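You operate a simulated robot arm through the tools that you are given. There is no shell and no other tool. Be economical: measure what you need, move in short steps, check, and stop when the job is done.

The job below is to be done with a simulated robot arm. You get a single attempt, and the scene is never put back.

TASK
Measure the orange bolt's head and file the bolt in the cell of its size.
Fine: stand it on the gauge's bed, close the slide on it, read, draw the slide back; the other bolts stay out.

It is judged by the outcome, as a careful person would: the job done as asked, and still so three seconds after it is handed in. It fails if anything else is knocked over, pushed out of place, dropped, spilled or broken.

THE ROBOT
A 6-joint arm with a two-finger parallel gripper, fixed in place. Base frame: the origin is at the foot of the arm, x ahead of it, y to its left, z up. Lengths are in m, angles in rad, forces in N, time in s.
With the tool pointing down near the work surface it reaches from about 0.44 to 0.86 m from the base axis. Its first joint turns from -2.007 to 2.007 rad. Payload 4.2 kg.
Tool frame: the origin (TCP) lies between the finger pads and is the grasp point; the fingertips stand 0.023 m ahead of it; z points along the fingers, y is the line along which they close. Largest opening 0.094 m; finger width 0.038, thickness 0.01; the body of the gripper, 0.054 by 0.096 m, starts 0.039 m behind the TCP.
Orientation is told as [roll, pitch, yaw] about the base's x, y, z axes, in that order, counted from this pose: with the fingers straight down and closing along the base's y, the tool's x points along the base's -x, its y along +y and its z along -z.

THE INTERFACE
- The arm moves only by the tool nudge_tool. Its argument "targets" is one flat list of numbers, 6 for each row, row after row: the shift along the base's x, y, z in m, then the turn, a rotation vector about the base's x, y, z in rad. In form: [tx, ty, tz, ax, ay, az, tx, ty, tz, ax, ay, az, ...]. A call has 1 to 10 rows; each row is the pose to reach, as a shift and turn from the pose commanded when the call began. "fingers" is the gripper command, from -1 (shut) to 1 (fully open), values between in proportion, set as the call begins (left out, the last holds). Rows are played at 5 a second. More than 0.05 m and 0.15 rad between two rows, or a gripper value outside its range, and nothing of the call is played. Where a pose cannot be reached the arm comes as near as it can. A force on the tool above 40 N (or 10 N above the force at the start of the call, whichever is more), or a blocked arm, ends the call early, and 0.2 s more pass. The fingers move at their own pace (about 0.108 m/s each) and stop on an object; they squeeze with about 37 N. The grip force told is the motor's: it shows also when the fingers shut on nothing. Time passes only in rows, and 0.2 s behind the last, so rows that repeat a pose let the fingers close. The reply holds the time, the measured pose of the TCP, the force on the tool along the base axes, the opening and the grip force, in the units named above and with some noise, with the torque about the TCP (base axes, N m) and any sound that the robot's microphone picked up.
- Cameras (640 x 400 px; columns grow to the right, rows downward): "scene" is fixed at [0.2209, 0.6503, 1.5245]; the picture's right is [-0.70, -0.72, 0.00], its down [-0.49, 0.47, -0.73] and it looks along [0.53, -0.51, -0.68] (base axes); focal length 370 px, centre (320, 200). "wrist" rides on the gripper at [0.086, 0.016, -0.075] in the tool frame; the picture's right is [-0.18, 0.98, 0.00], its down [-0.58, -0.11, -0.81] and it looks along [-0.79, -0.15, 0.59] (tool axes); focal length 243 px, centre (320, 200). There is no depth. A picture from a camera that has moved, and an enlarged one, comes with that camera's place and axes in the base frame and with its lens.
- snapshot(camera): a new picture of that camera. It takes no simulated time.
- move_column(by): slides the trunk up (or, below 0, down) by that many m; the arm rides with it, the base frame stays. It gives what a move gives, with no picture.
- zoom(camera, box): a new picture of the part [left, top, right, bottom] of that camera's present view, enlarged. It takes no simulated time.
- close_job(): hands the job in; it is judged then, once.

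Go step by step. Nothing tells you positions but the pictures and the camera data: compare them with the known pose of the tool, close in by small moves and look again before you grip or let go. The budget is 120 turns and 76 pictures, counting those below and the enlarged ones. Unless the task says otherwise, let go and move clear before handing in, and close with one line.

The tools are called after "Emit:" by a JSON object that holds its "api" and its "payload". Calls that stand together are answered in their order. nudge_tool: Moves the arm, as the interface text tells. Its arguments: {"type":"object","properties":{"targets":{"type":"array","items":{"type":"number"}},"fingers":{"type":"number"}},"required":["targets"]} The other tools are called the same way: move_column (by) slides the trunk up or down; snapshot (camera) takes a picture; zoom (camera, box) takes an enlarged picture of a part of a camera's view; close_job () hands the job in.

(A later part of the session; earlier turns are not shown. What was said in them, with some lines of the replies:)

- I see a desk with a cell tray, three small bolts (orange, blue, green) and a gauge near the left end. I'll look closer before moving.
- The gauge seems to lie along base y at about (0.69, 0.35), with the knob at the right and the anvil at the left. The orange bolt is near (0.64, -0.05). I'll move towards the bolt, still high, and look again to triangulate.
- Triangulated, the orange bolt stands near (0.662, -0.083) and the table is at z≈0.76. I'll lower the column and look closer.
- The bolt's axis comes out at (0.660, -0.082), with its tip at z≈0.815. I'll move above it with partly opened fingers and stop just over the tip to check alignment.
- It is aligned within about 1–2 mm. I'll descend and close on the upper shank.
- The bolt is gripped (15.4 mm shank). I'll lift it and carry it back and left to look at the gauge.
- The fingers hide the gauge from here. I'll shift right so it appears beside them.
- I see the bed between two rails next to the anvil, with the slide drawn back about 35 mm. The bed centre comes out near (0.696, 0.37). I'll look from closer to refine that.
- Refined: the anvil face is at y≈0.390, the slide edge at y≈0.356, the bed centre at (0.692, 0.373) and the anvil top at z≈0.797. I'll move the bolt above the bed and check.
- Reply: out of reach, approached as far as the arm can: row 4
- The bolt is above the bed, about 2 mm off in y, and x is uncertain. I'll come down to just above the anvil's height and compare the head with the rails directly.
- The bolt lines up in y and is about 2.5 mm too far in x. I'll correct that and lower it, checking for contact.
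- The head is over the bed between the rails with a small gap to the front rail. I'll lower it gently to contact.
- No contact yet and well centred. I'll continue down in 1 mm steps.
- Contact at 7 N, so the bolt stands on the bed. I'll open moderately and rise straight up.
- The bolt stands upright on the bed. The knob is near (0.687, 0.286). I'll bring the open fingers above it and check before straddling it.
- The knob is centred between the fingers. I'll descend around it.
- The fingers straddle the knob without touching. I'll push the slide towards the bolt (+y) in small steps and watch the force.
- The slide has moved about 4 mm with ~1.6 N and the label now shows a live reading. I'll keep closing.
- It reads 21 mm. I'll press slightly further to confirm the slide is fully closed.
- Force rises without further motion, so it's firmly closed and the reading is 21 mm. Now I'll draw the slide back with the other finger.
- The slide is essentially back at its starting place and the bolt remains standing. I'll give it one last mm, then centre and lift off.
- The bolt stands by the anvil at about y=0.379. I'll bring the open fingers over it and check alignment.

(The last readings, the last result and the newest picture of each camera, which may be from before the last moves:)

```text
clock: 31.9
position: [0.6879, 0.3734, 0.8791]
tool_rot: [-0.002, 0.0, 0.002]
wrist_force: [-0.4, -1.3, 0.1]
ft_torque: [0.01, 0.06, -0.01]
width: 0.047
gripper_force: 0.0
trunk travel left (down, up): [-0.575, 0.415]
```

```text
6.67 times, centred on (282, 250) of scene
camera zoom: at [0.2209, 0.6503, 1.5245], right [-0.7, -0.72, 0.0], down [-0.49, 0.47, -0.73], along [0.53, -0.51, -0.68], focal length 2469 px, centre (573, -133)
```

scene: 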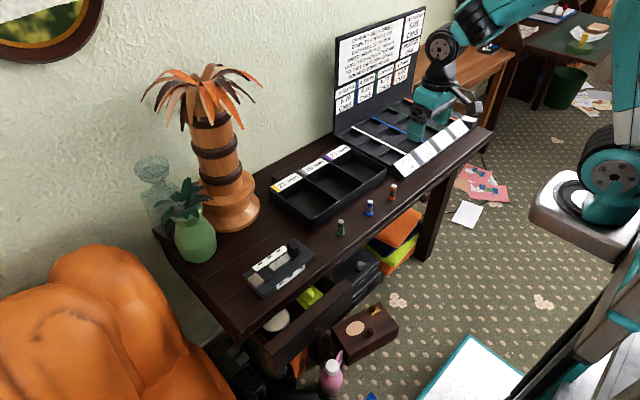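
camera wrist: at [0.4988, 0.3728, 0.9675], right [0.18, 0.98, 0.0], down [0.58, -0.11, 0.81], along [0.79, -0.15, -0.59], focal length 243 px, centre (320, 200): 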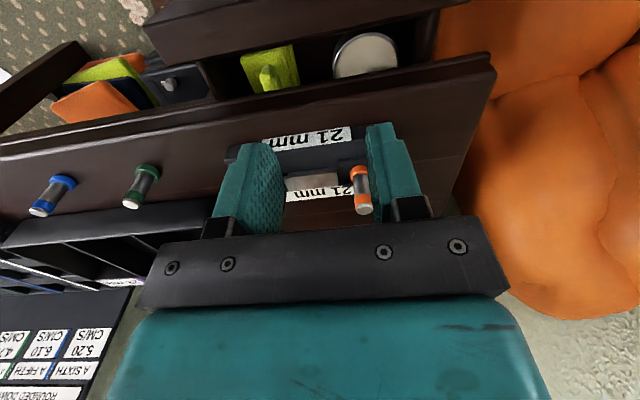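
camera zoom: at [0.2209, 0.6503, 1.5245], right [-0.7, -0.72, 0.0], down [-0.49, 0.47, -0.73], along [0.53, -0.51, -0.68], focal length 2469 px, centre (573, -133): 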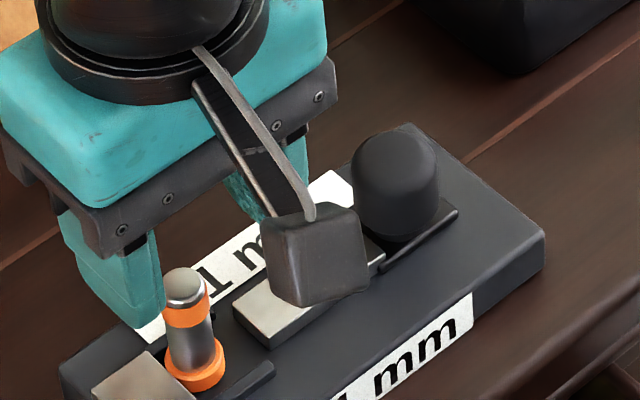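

The bolt is about 5 mm further in +y and +x than the tool. I'll correct that and recheck.

Emit:
{"api": "nudge_tool", "payload": {"targets": [0.004, 0.005, 0, 0, 0, 0, 0.004, 0.005, -0.01, 0, 0, 0, 0.004, 0.005, -0.01, 0, 0, 0, 0.004, 0.005, -0.01, 0, 0, 0]}}

Emit:
{"api": "zoom", "payload": {"camera": "wrist", "box": [200, 60, 440, 230]}}

```text
clock: 33.0
position: [0.6879, 0.3764, 0.8701]
tool_rot: [-0.002, 0.001, -0.002]
wrist_force: [0.3, -0.2, -0.2]
ft_torque: [-0.01, 0.0, 0.03]
width: 0.0469
gripper_force: 0.1
out of reach, approached as far as the arm can: row 1, 2, 3, 4
trunk travel left (down, up): [-0.575, 0.415]
```

```text
2.35 times, centred on (320, 145) of wrist
camera zoom: at [0.6012, 0.3923, 0.9432], right [0.18, 0.98, 0.0], down [0.58, -0.11, 0.81], along [0.79, -0.15, -0.59], focal length 571 px, centre (320, 329)
```

zoom: 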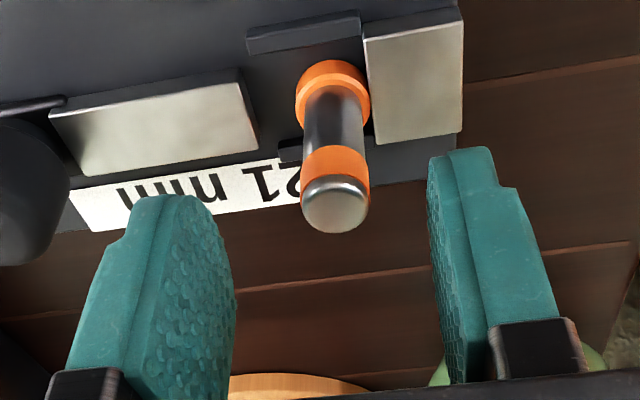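

The arm is at its reach limit at this height relative to the trunk. Lower relative poses seem to reach further, so I'll raise the trunk and let the arm come down instead.

Emit:
{"api": "move_column", "payload": {"by": 0.12}}

Emit:
{"api": "nudge_tool", "payload": {"targets": [-0.005, 0, -0.04, 0, 0, 0, -0.005, 0, -0.08, 0, 0, 0, -0.005, 0, -0.105, 0, 0, 0, -0.005, 0, -0.105, 0, 0, 0, -0.005, 0, -0.105, 0, 0, 0]}}

Emit:
{"api": "zoom", "payload": {"camera": "wrist", "box": [200, 60, 440, 230]}}

```text
clock: 34.5
position: [0.6872, 0.3759, 0.9892]
tool_rot: [0.0, 0.001, 0.001]
wrist_force: [-0.3, -0.6, -0.5]
ft_torque: [0.01, 0.0, 0.02]
width: 0.047
gripper_force: 0.1
trunk travel left (down, up): [-0.695, 0.295]
```

```text
clock: 35.6
position: [0.6822, 0.3793, 0.8845]
tool_rot: [0.001, -0.002, 0.0]
wrist_force: [-0.1, 0.2, 0.0]
ft_torque: [-0.02, 0.02, -0.01]
width: 0.0467
gripper_force: 0.0
trunk travel left (down, up): [-0.695, 0.295]
```

```text
2.35 times, centred on (320, 145) of wrist
camera zoom: at [0.5969, 0.3956, 0.9586], right [0.18, 0.98, 0.0], down [0.58, -0.11, 0.81], along [0.79, -0.15, -0.59], focal length 571 px, centre (320, 329)
```

zoom: 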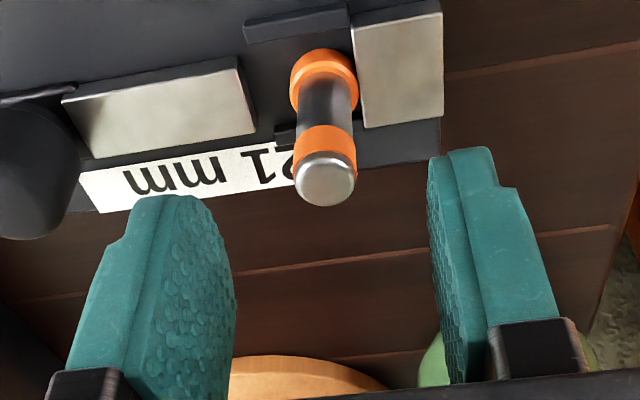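

Now y is aligned and x needs about +10 mm. I'll move, lower partway and recheck.

Emit:
{"api": "nudge_tool", "payload": {"targets": [0.01, -0.001, 0, 0, 0, 0, 0.01, -0.001, -0.018, 0, 0, 0, 0.01, -0.001, -0.018, 0, 0, 0, 0.01, -0.001, -0.018, 0, 0, 0]}}

Emit:
{"api": "zoom", "payload": {"camera": "wrist", "box": [200, 60, 440, 230]}}

Emit:
{"api": "zoom", "payload": {"camera": "scene", "box": [234, 220, 330, 280]}}

```text
clock: 36.6
position: [0.6905, 0.3744, 0.8672]
tool_rot: [-0.001, 0.001, 0.0]
wrist_force: [0.0, 0.2, 0.4]
ft_torque: [-0.02, 0.01, -0.01]
width: 0.0467
gripper_force: 0.0
out of reach, approached as far as the arm can: row 1
trunk travel left (down, up): [-0.695, 0.295]
```

```text
2.35 times, centred on (320, 145) of wrist
camera zoom: at [0.6041, 0.3908, 0.9411], right [0.18, 0.98, 0.0], down [0.58, -0.11, 0.81], along [0.79, -0.15, -0.59], focal length 571 px, centre (320, 329)
```

zoom: 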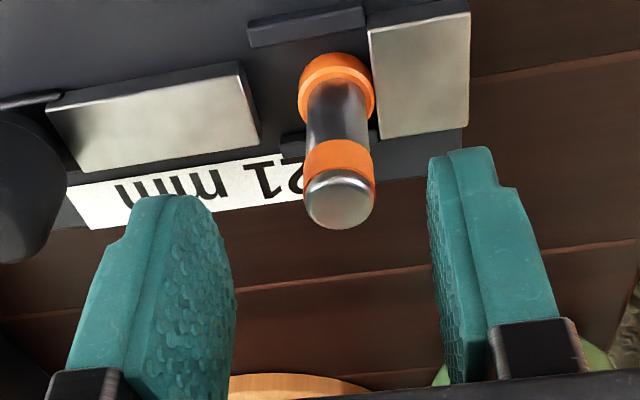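

```text
6.67 times, centred on (282, 250) of scene
camera zoom: at [0.2209, 0.6503, 1.5245], right [-0.7, -0.72, 0.0], down [-0.49, 0.47, -0.73], along [0.53, -0.51, -0.68], focal length 2469 px, centre (573, -133)
```

zoom: 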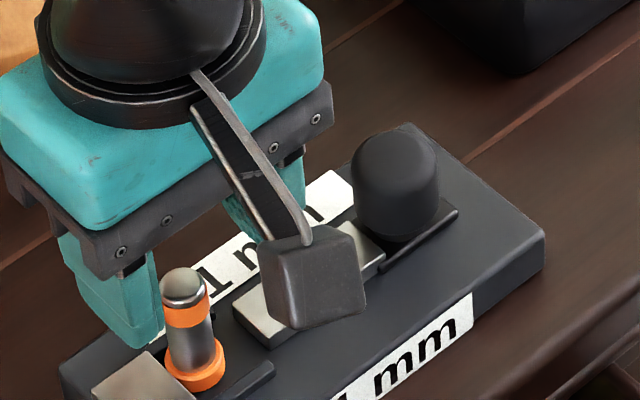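

I still need about +5 mm in y. There is plenty of clearance between the fingers, so I'll descend with the correction in the lower part, where reach is better.

Emit:
{"api": "nudge_tool", "payload": {"targets": [0, 0, -0.012, 0, 0, 0, 0, 0.0025, -0.024, 0, 0, 0, 0, 0.005, -0.034, 0, 0, 0, 0.001, 0.005, -0.036, 0, 0, 0, 0.001, 0.005, -0.036, 0, 0, 0]}}

Emit:
{"api": "zoom", "payload": {"camera": "wrist", "box": [200, 60, 440, 230]}}

Emit:
{"api": "zoom", "payload": {"camera": "scene", "box": [234, 230, 330, 290]}}

```text
clock: 37.9
position: [0.6857, 0.3739, 0.8328]
tool_rot: [0.0, 0.001, 0.001]
wrist_force: [0.5, -0.1, -0.1]
ft_torque: [-0.01, 0.01, 0.0]
width: 0.0471
gripper_force: 0.1
out of reach, approached as far as the arm can: row 1, 2, 3, 4, 5
trunk travel left (down, up): [-0.695, 0.295]
```

```text
2.35 times, centred on (320, 145) of wrist
camera zoom: at [0.5997, 0.3898, 0.9077], right [0.18, 0.98, 0.0], down [0.58, -0.11, 0.81], along [0.79, -0.15, -0.59], focal length 571 px, centre (320, 329)
```

zoom: 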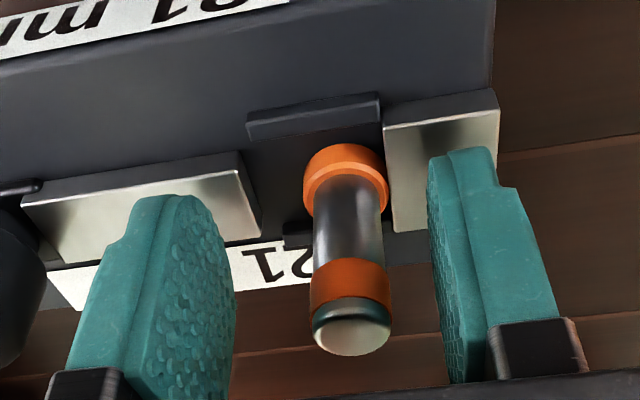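

```text
6.67 times, centred on (282, 260) of scene
camera zoom: at [0.2209, 0.6503, 1.5245], right [-0.7, -0.72, 0.0], down [-0.49, 0.47, -0.73], along [0.53, -0.51, -0.68], focal length 2469 px, centre (573, -200)
```

zoom: 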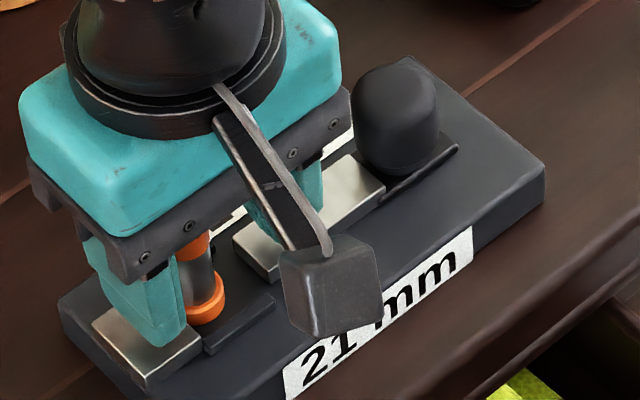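

Out of reach again, so the best trunk height is in between. I'll rise, lower the trunk 8 cm and try again.

Emit:
{"api": "nudge_tool", "payload": {"targets": [-0.003, 0, 0.03, 0, 0, 0, -0.005, 0, 0.06, 0, 0, 0, -0.01, 0, 0.1, 0, 0, 0, -0.01, 0, 0.13, 0, 0, 0, -0.01, 0, 0.13, 0, 0, 0]}}

Emit:
{"api": "move_column", "payload": {"by": -0.08}}

Emit:
{"api": "nudge_tool", "payload": {"targets": [0, 0, 0, 0, 0, 0, 0, 0, 0, 0, 0, 0]}}

Emit:
{"api": "zoom", "payload": {"camera": "wrist", "box": [200, 60, 440, 230]}}

```text
clock: 39.0
position: [0.677, 0.3742, 0.9652]
tool_rot: [0.0, -0.001, -0.001]
wrist_force: [-0.8, -0.1, 0.8]
ft_torque: [-0.01, -0.02, -0.03]
width: 0.0472
gripper_force: 0.4
out of reach, approached as far as the arm can: row 2
trunk travel left (down, up): [-0.695, 0.295]
```

```text
clock: 40.2
position: [0.6775, 0.374, 0.8847]
tool_rot: [0.001, -0.001, -0.001]
wrist_force: [-0.4, -1.0, -0.1]
ft_torque: [-0.01, 0.0, -0.02]
width: 0.0469
gripper_force: 0.0
trunk travel left (down, up): [-0.615, 0.375]
```

```text
clock: 40.8
position: [0.6777, 0.3742, 0.8839]
tool_rot: [0.0, 0.0, -0.001]
wrist_force: [0.4, 0.3, 0.0]
ft_torque: [-0.03, 0.01, -0.01]
width: 0.0469
gripper_force: 0.0
trunk travel left (down, up): [-0.615, 0.375]
```

```text
2.35 times, centred on (320, 145) of wrist
camera zoom: at [0.5905, 0.3897, 0.9585], right [0.18, 0.98, 0.0], down [0.58, -0.11, 0.81], along [0.79, -0.15, -0.59], focal length 571 px, centre (320, 329)
```

zoom: 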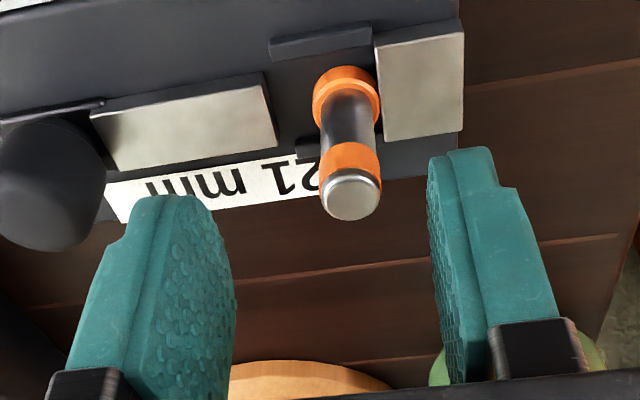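

The bolt is at about (0.693, 0.379). I'll descend while moving +5 mm y and +12 mm x.

Emit:
{"api": "nudge_tool", "payload": {"targets": [0.003, 0.005, -0.01, 0, 0, 0, 0.005, 0.005, -0.03, 0, 0, 0, 0.008, 0.005, -0.049, 0, 0, 0, 0.012, 0.005, -0.051, 0, 0, 0, 0.012, 0.005, -0.051, 0, 0, 0]}}

Emit:
{"api": "zoom", "payload": {"camera": "wrist", "box": [200, 60, 440, 230]}}

```text
clock: 42.0
position: [0.688, 0.3781, 0.8354]
tool_rot: [0.0, 0.001, -0.001]
wrist_force: [0.2, 0.8, -0.9]
ft_torque: [0.02, 0.02, 0.01]
width: 0.0472
gripper_force: 0.1
trunk travel left (down, up): [-0.615, 0.375]
```

```text
2.35 times, centred on (320, 145) of wrist
camera zoom: at [0.6026, 0.394, 0.9088], right [0.18, 0.98, 0.0], down [0.58, -0.11, 0.81], along [0.79, -0.15, -0.59], focal length 571 px, centre (320, 329)
```

zoom: 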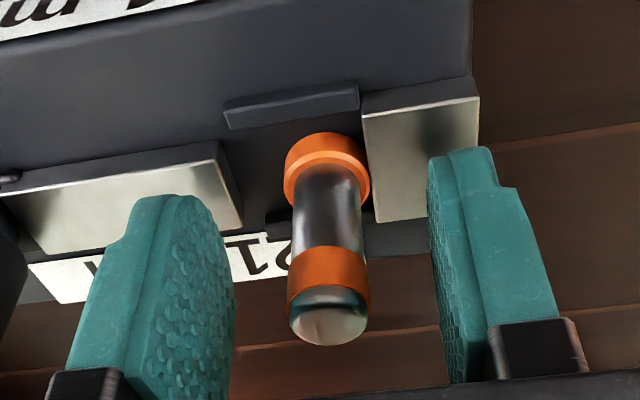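

It's in reach and centred. I'll close on the bolt.

Emit:
{"api": "nudge_tool", "payload": {"targets": [0, 0.001, -0.002, 0, 0, 0, 0, 0.001, -0.004, 0, 0, 0, 0, 0.001, -0.004, 0, 0, 0]}}

Emit:
{"api": "nudge_tool", "payload": {"targets": [0, 0, 0, 0, 0, 0, 0, 0, 0, 0, 0, 0, 0, 0, 0, 0, 0, 0], "fingers": -1}}

Emit:
{"api": "nudge_tool", "payload": {"targets": [0, -0.001, 0.01, 0, 0, 0, 0, -0.001, 0.025, 0, 0, 0, -0.01, -0.001, 0.05, 0, 0, 0, -0.04, -0.001, 0.07, 0, 0, 0, -0.08, -0.001, 0.08, 0, 0, 0, -0.08, -0.001, 0.08, 0, 0, 0]}}

Emit:
{"api": "snapshot", "payload": {"camera": "scene"}}

```text
clock: 42.8
position: [0.6874, 0.3796, 0.8308]
tool_rot: [0.001, 0.001, 0.001]
wrist_force: [-0.5, 0.9, -1.0]
ft_torque: [0.0, 0.0, -0.05]
width: 0.0472
gripper_force: 0.1
trunk travel left (down, up): [-0.615, 0.375]
```

```text
clock: 43.6
position: [0.6875, 0.3795, 0.8305]
tool_rot: [0.0, 0.0, 0.001]
wrist_force: [-0.2, -2.5, 0.1]
ft_torque: [-0.06, 0.01, -0.04]
width: 0.0152
gripper_force: 37.5
trunk travel left (down, up): [-0.615, 0.375]
```

```text
clock: 45.0
position: [0.6105, 0.3831, 0.9088]
tool_rot: [-0.001, 0.0, 0.0]
wrist_force: [1.0, 0.1, -0.4]
ft_torque: [0.02, 0.01, -0.01]
width: 0.0149
gripper_force: 37.3
trunk travel left (down, up): [-0.615, 0.375]
```

```text
25 pictures are left
```

scene: 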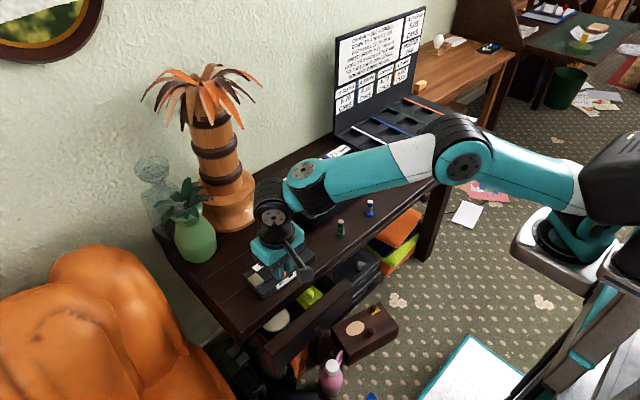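

The bolt is held again and the gauge is in place. Now I'll carry it towards the 21 mm cell, the left-hand (+y) one, and look at the tray.

Emit:
{"api": "nudge_tool", "payload": {"targets": [0, -0.045, 0.01, 0, 0, 0, 0, -0.09, 0.02, 0, 0, 0, 0, -0.135, 0.03, 0, 0, 0, 0, -0.18, 0.03, 0, 0, 0, -0.01, -0.225, 0.03, 0, 0, 0, -0.02, -0.26, 0.03, 0, 0, 0, -0.02, -0.26, 0.03, 0, 0, 0]}}

Emit:
{"api": "snapshot", "payload": {"camera": "wrist"}}

Emit:
{"api": "zoom", "payload": {"camera": "scene", "box": [260, 140, 404, 230]}}

```text
clock: 46.6
position: [0.5907, 0.1174, 0.9392]
tool_rot: [0.0, 0.0, 0.0]
wrist_force: [-0.1, -0.8, 0.0]
ft_torque: [0.02, 0.01, 0.03]
width: 0.0155
gripper_force: 37.3
trunk travel left (down, up): [-0.615, 0.375]
```

```text
24 pictures are left
camera wrist: at [0.5043, 0.1334, 1.0131], right [0.18, 0.98, 0.0], down [0.58, -0.11, 0.81], along [0.79, -0.15, -0.59], focal length 243 px, centre (320, 200)
```

wrist: 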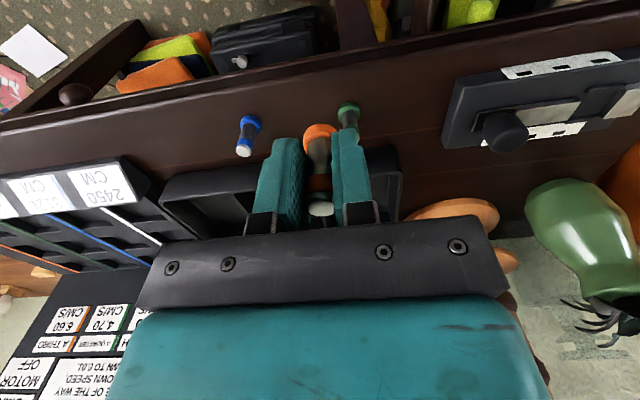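

```text
4.44 times, centred on (332, 185) of scene
camera zoom: at [0.2209, 0.6503, 1.5245], right [-0.7, -0.72, 0.0], down [-0.49, 0.47, -0.73], along [0.53, -0.51, -0.68], focal length 1646 px, centre (267, 267)
```

zoom: 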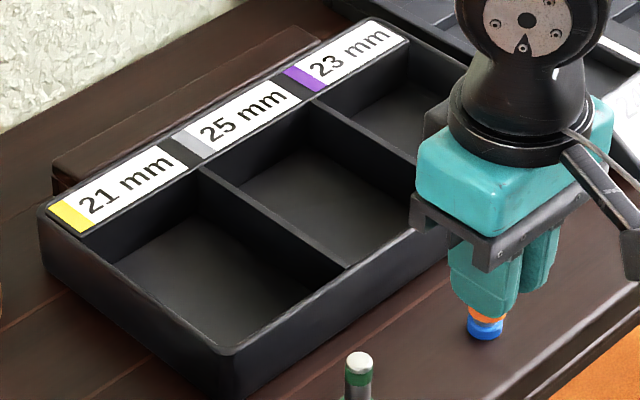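

The 21 mm cell spans x≈0.741–0.862 and y≈0.075–0.178, with its rim at z≈0.805. I'll move over its front part, around (0.77, 0.118), staying above the rim.

Emit:
{"api": "nudge_tool", "payload": {"targets": [0.045, 0, -0.01, 0, 0, 0, 0.09, 0, -0.03, 0, 0, 0, 0.13, 0, -0.05, 0, 0, 0, 0.165, 0, -0.06, 0, 0, 0, 0.18, 0, -0.06, 0, 0, 0, 0.18, 0, -0.06, 0, 0, 0, 0.18, 0, -0.06, 0, 0, 0]}}

Emit:
{"api": "snapshot", "payload": {"camera": "wrist"}}

Emit:
{"api": "zoom", "payload": {"camera": "scene", "box": [260, 150, 372, 220]}}

```text
clock: 48.2
position: [0.769, 0.1185, 0.879]
tool_rot: [0.0, 0.001, -0.001]
wrist_force: [-0.5, -0.2, 0.0]
ft_torque: [0.01, 0.01, -0.03]
width: 0.0154
gripper_force: 36.8
trunk travel left (down, up): [-0.615, 0.375]
```

```text
22 pictures are left
camera wrist: at [0.6829, 0.1339, 0.9538], right [0.18, 0.98, 0.0], down [0.58, -0.11, 0.81], along [0.79, -0.15, -0.59], focal length 243 px, centre (320, 200)
```

wrist: 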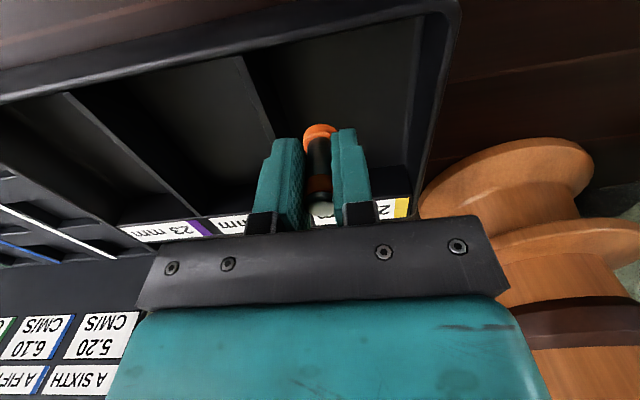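

```text
5.71 times, centred on (316, 185) of scene
camera zoom: at [0.2209, 0.6503, 1.5245], right [-0.7, -0.72, 0.0], down [-0.49, 0.47, -0.73], along [0.53, -0.51, -0.68], focal length 2116 px, centre (343, 286)
```

zoom: 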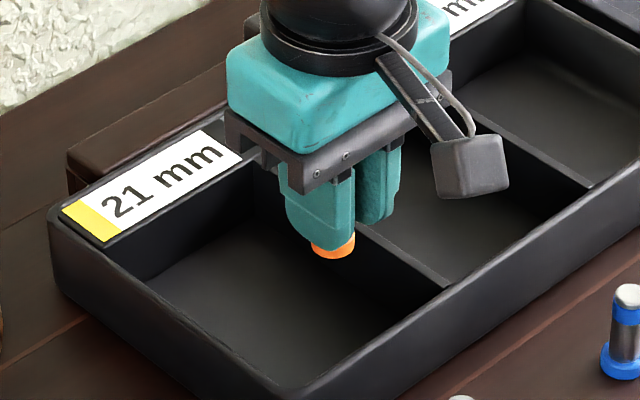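

The bolt is well inside the 21 mm cell: about 44 mm from the divider, with the front wall cleared by the fingers. I'll lower it in steps.

Emit:
{"api": "nudge_tool", "payload": {"targets": [0.002, 0, -0.02, 0, 0, 0, 0.002, 0, -0.04, 0, 0, 0, 0.002, 0, -0.056, 0, 0, 0, 0.002, 0, -0.056, 0, 0, 0]}}

Emit:
{"api": "zoom", "payload": {"camera": "scene", "box": [270, 160, 366, 220]}}

Emit:
{"api": "zoom", "payload": {"camera": "wrist", "box": [200, 0, 440, 200]}}

```text
clock: 49.2
position: [0.7721, 0.121, 0.8232]
tool_rot: [0.002, 0.001, 0.001]
wrist_force: [0.8, -0.1, 0.2]
ft_torque: [-0.01, 0.0, 0.01]
width: 0.0154
gripper_force: 37.2
trunk travel left (down, up): [-0.615, 0.375]
```

```text
6.67 times, centred on (318, 190) of scene
camera zoom: at [0.2209, 0.6503, 1.5245], right [-0.7, -0.72, 0.0], down [-0.49, 0.47, -0.73], along [0.53, -0.51, -0.68], focal length 2469 px, centre (333, 267)
```

zoom: 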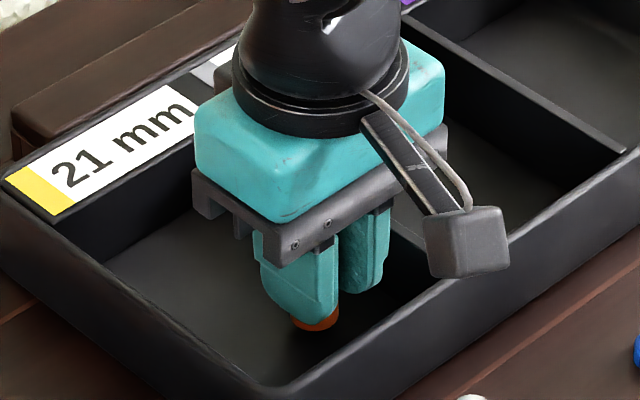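

```text
2.00 times, centred on (320, 100) of wrist
camera zoom: at [0.6854, 0.1362, 0.8982], right [0.18, 0.98, 0.0], down [0.58, -0.11, 0.81], along [0.79, -0.15, -0.59], focal length 485 px, centre (320, 400)
```

zoom: 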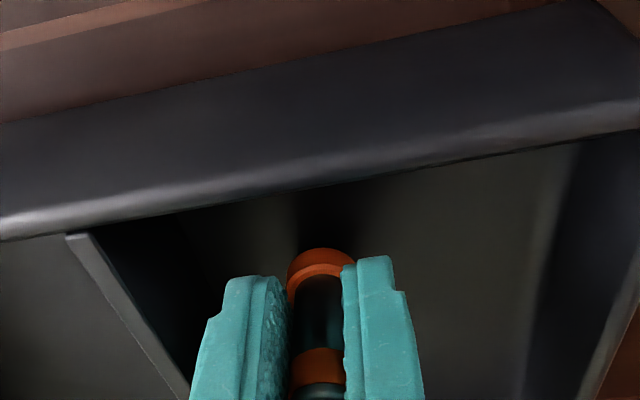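

It's nearly down and clear of the walls. I'll finish the descent until I feel contact.

Emit:
{"api": "nudge_tool", "payload": {"targets": [0, 0, -0.002, 0, 0, 0, 0, 0, -0.005, 0, 0, 0, 0, 0, -0.007, 0, 0, 0, 0, 0, -0.007, 0, 0, 0]}}

Emit:
{"api": "nudge_tool", "payload": {"targets": [0, 0, -0.001, 0, 0, 0, 0, 0, -0.002, 0, 0, 0, 0, 0, -0.002, 0, 0, 0]}}

```text
clock: 50.2
position: [0.7707, 0.119, 0.8183]
tool_rot: [0.0, -0.002, 0.002]
wrist_force: [-0.7, 1.5, 7.0]
ft_torque: [0.06, 0.02, -0.02]
width: 0.0152
gripper_force: 36.9
trunk travel left (down, up): [-0.615, 0.375]
```

```text
clock: 51.0
position: [0.7713, 0.1188, 0.8174]
tool_rot: [0.002, -0.005, 0.001]
wrist_force: [-4.9, -2.2, 38.1]
ft_torque: [-0.13, 0.01, 0.0]
width: 0.0152
gripper_force: 37.5
trunk travel left (down, up): [-0.615, 0.375]
```

It's firmly on the floor. I'll relieve the pressure, then release and rise.

Emit:
{"api": "nudge_tool", "payload": {"targets": [0, 0, 0.001, 0, 0, 0, 0, 0, 0.0025, 0, 0, 0, 0, 0, 0.0025, 0, 0, 0]}}

Emit:
{"api": "nudge_tool", "payload": {"targets": [0, 0, 0, 0, 0, 0, 0, 0, 0, 0, 0, 0, 0, 0, 0, 0, 0, 0], "fingers": -0.1}}

Emit:
{"api": "nudge_tool", "payload": {"targets": [0, 0, 0.02, 0, 0, 0, 0, 0, 0.045, 0, 0, 0, 0, 0, 0.08, 0, 0, 0, -0.04, 0, 0.1, 0, 0, 0, -0.08, 0, 0.11, 0, 0, 0, -0.12, 0, 0.12, 0, 0, 0, -0.16, -0.02, 0.12, 0, 0, 0, -0.2, -0.04, 0.12, 0, 0, 0, -0.2, -0.04, 0.12, 0, 0, 0]}}

Emit:
{"api": "zoom", "payload": {"camera": "scene", "box": [270, 160, 366, 220]}}

Emit:
{"api": "snapshot", "payload": {"camera": "scene"}}

```text
clock: 51.8
position: [0.7699, 0.1194, 0.819]
tool_rot: [0.0, -0.002, -0.002]
wrist_force: [5.4, -1.6, 25.4]
ft_torque: [-0.12, -0.32, 0.01]
width: 0.0152
gripper_force: 36.9
trunk travel left (down, up): [-0.615, 0.375]
```

```text
clock: 52.6
position: [0.7698, 0.12, 0.8169]
tool_rot: [0.0, 0.001, 0.001]
wrist_force: [1.2, -0.8, -0.7]
ft_torque: [0.0, -0.02, 0.0]
width: 0.0423
gripper_force: 0.1
trunk travel left (down, up): [-0.615, 0.375]
```

```text
clock: 54.6
position: [0.5678, 0.0763, 0.9376]
tool_rot: [0.001, 0.0, 0.0]
wrist_force: [-0.5, -0.3, 0.0]
ft_torque: [0.01, 0.01, -0.04]
width: 0.0424
gripper_force: 0.0
trunk travel left (down, up): [-0.615, 0.375]
```

```text
6.67 times, centred on (318, 190) of scene
camera zoom: at [0.2209, 0.6503, 1.5245], right [-0.7, -0.72, 0.0], down [-0.49, 0.47, -0.73], along [0.53, -0.51, -0.68], focal length 2469 px, centre (333, 267)
```

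zoom: 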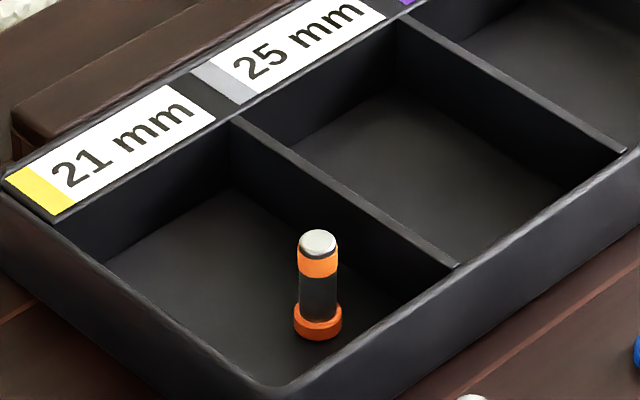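

```text
17 pictures are left
```

scene: 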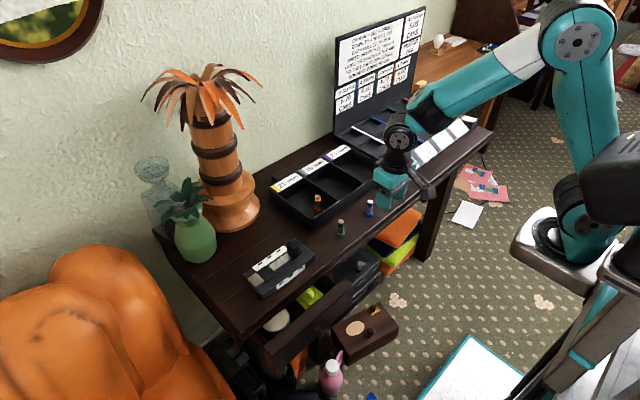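

The orange bolt stands in the 21 mm cell, the gauge is in place with its slide drawn back, and the other bolts haven't been touched. I'll hand in.

Emit:
{"api": "close_job", "payload": {}}

```text
The job is handed in.
```

The orange bolt's head measured 21 mm on the gauge, and the bolt now stands upright in the 21 mm cell with the slide drawn back and the other bolts untouched.
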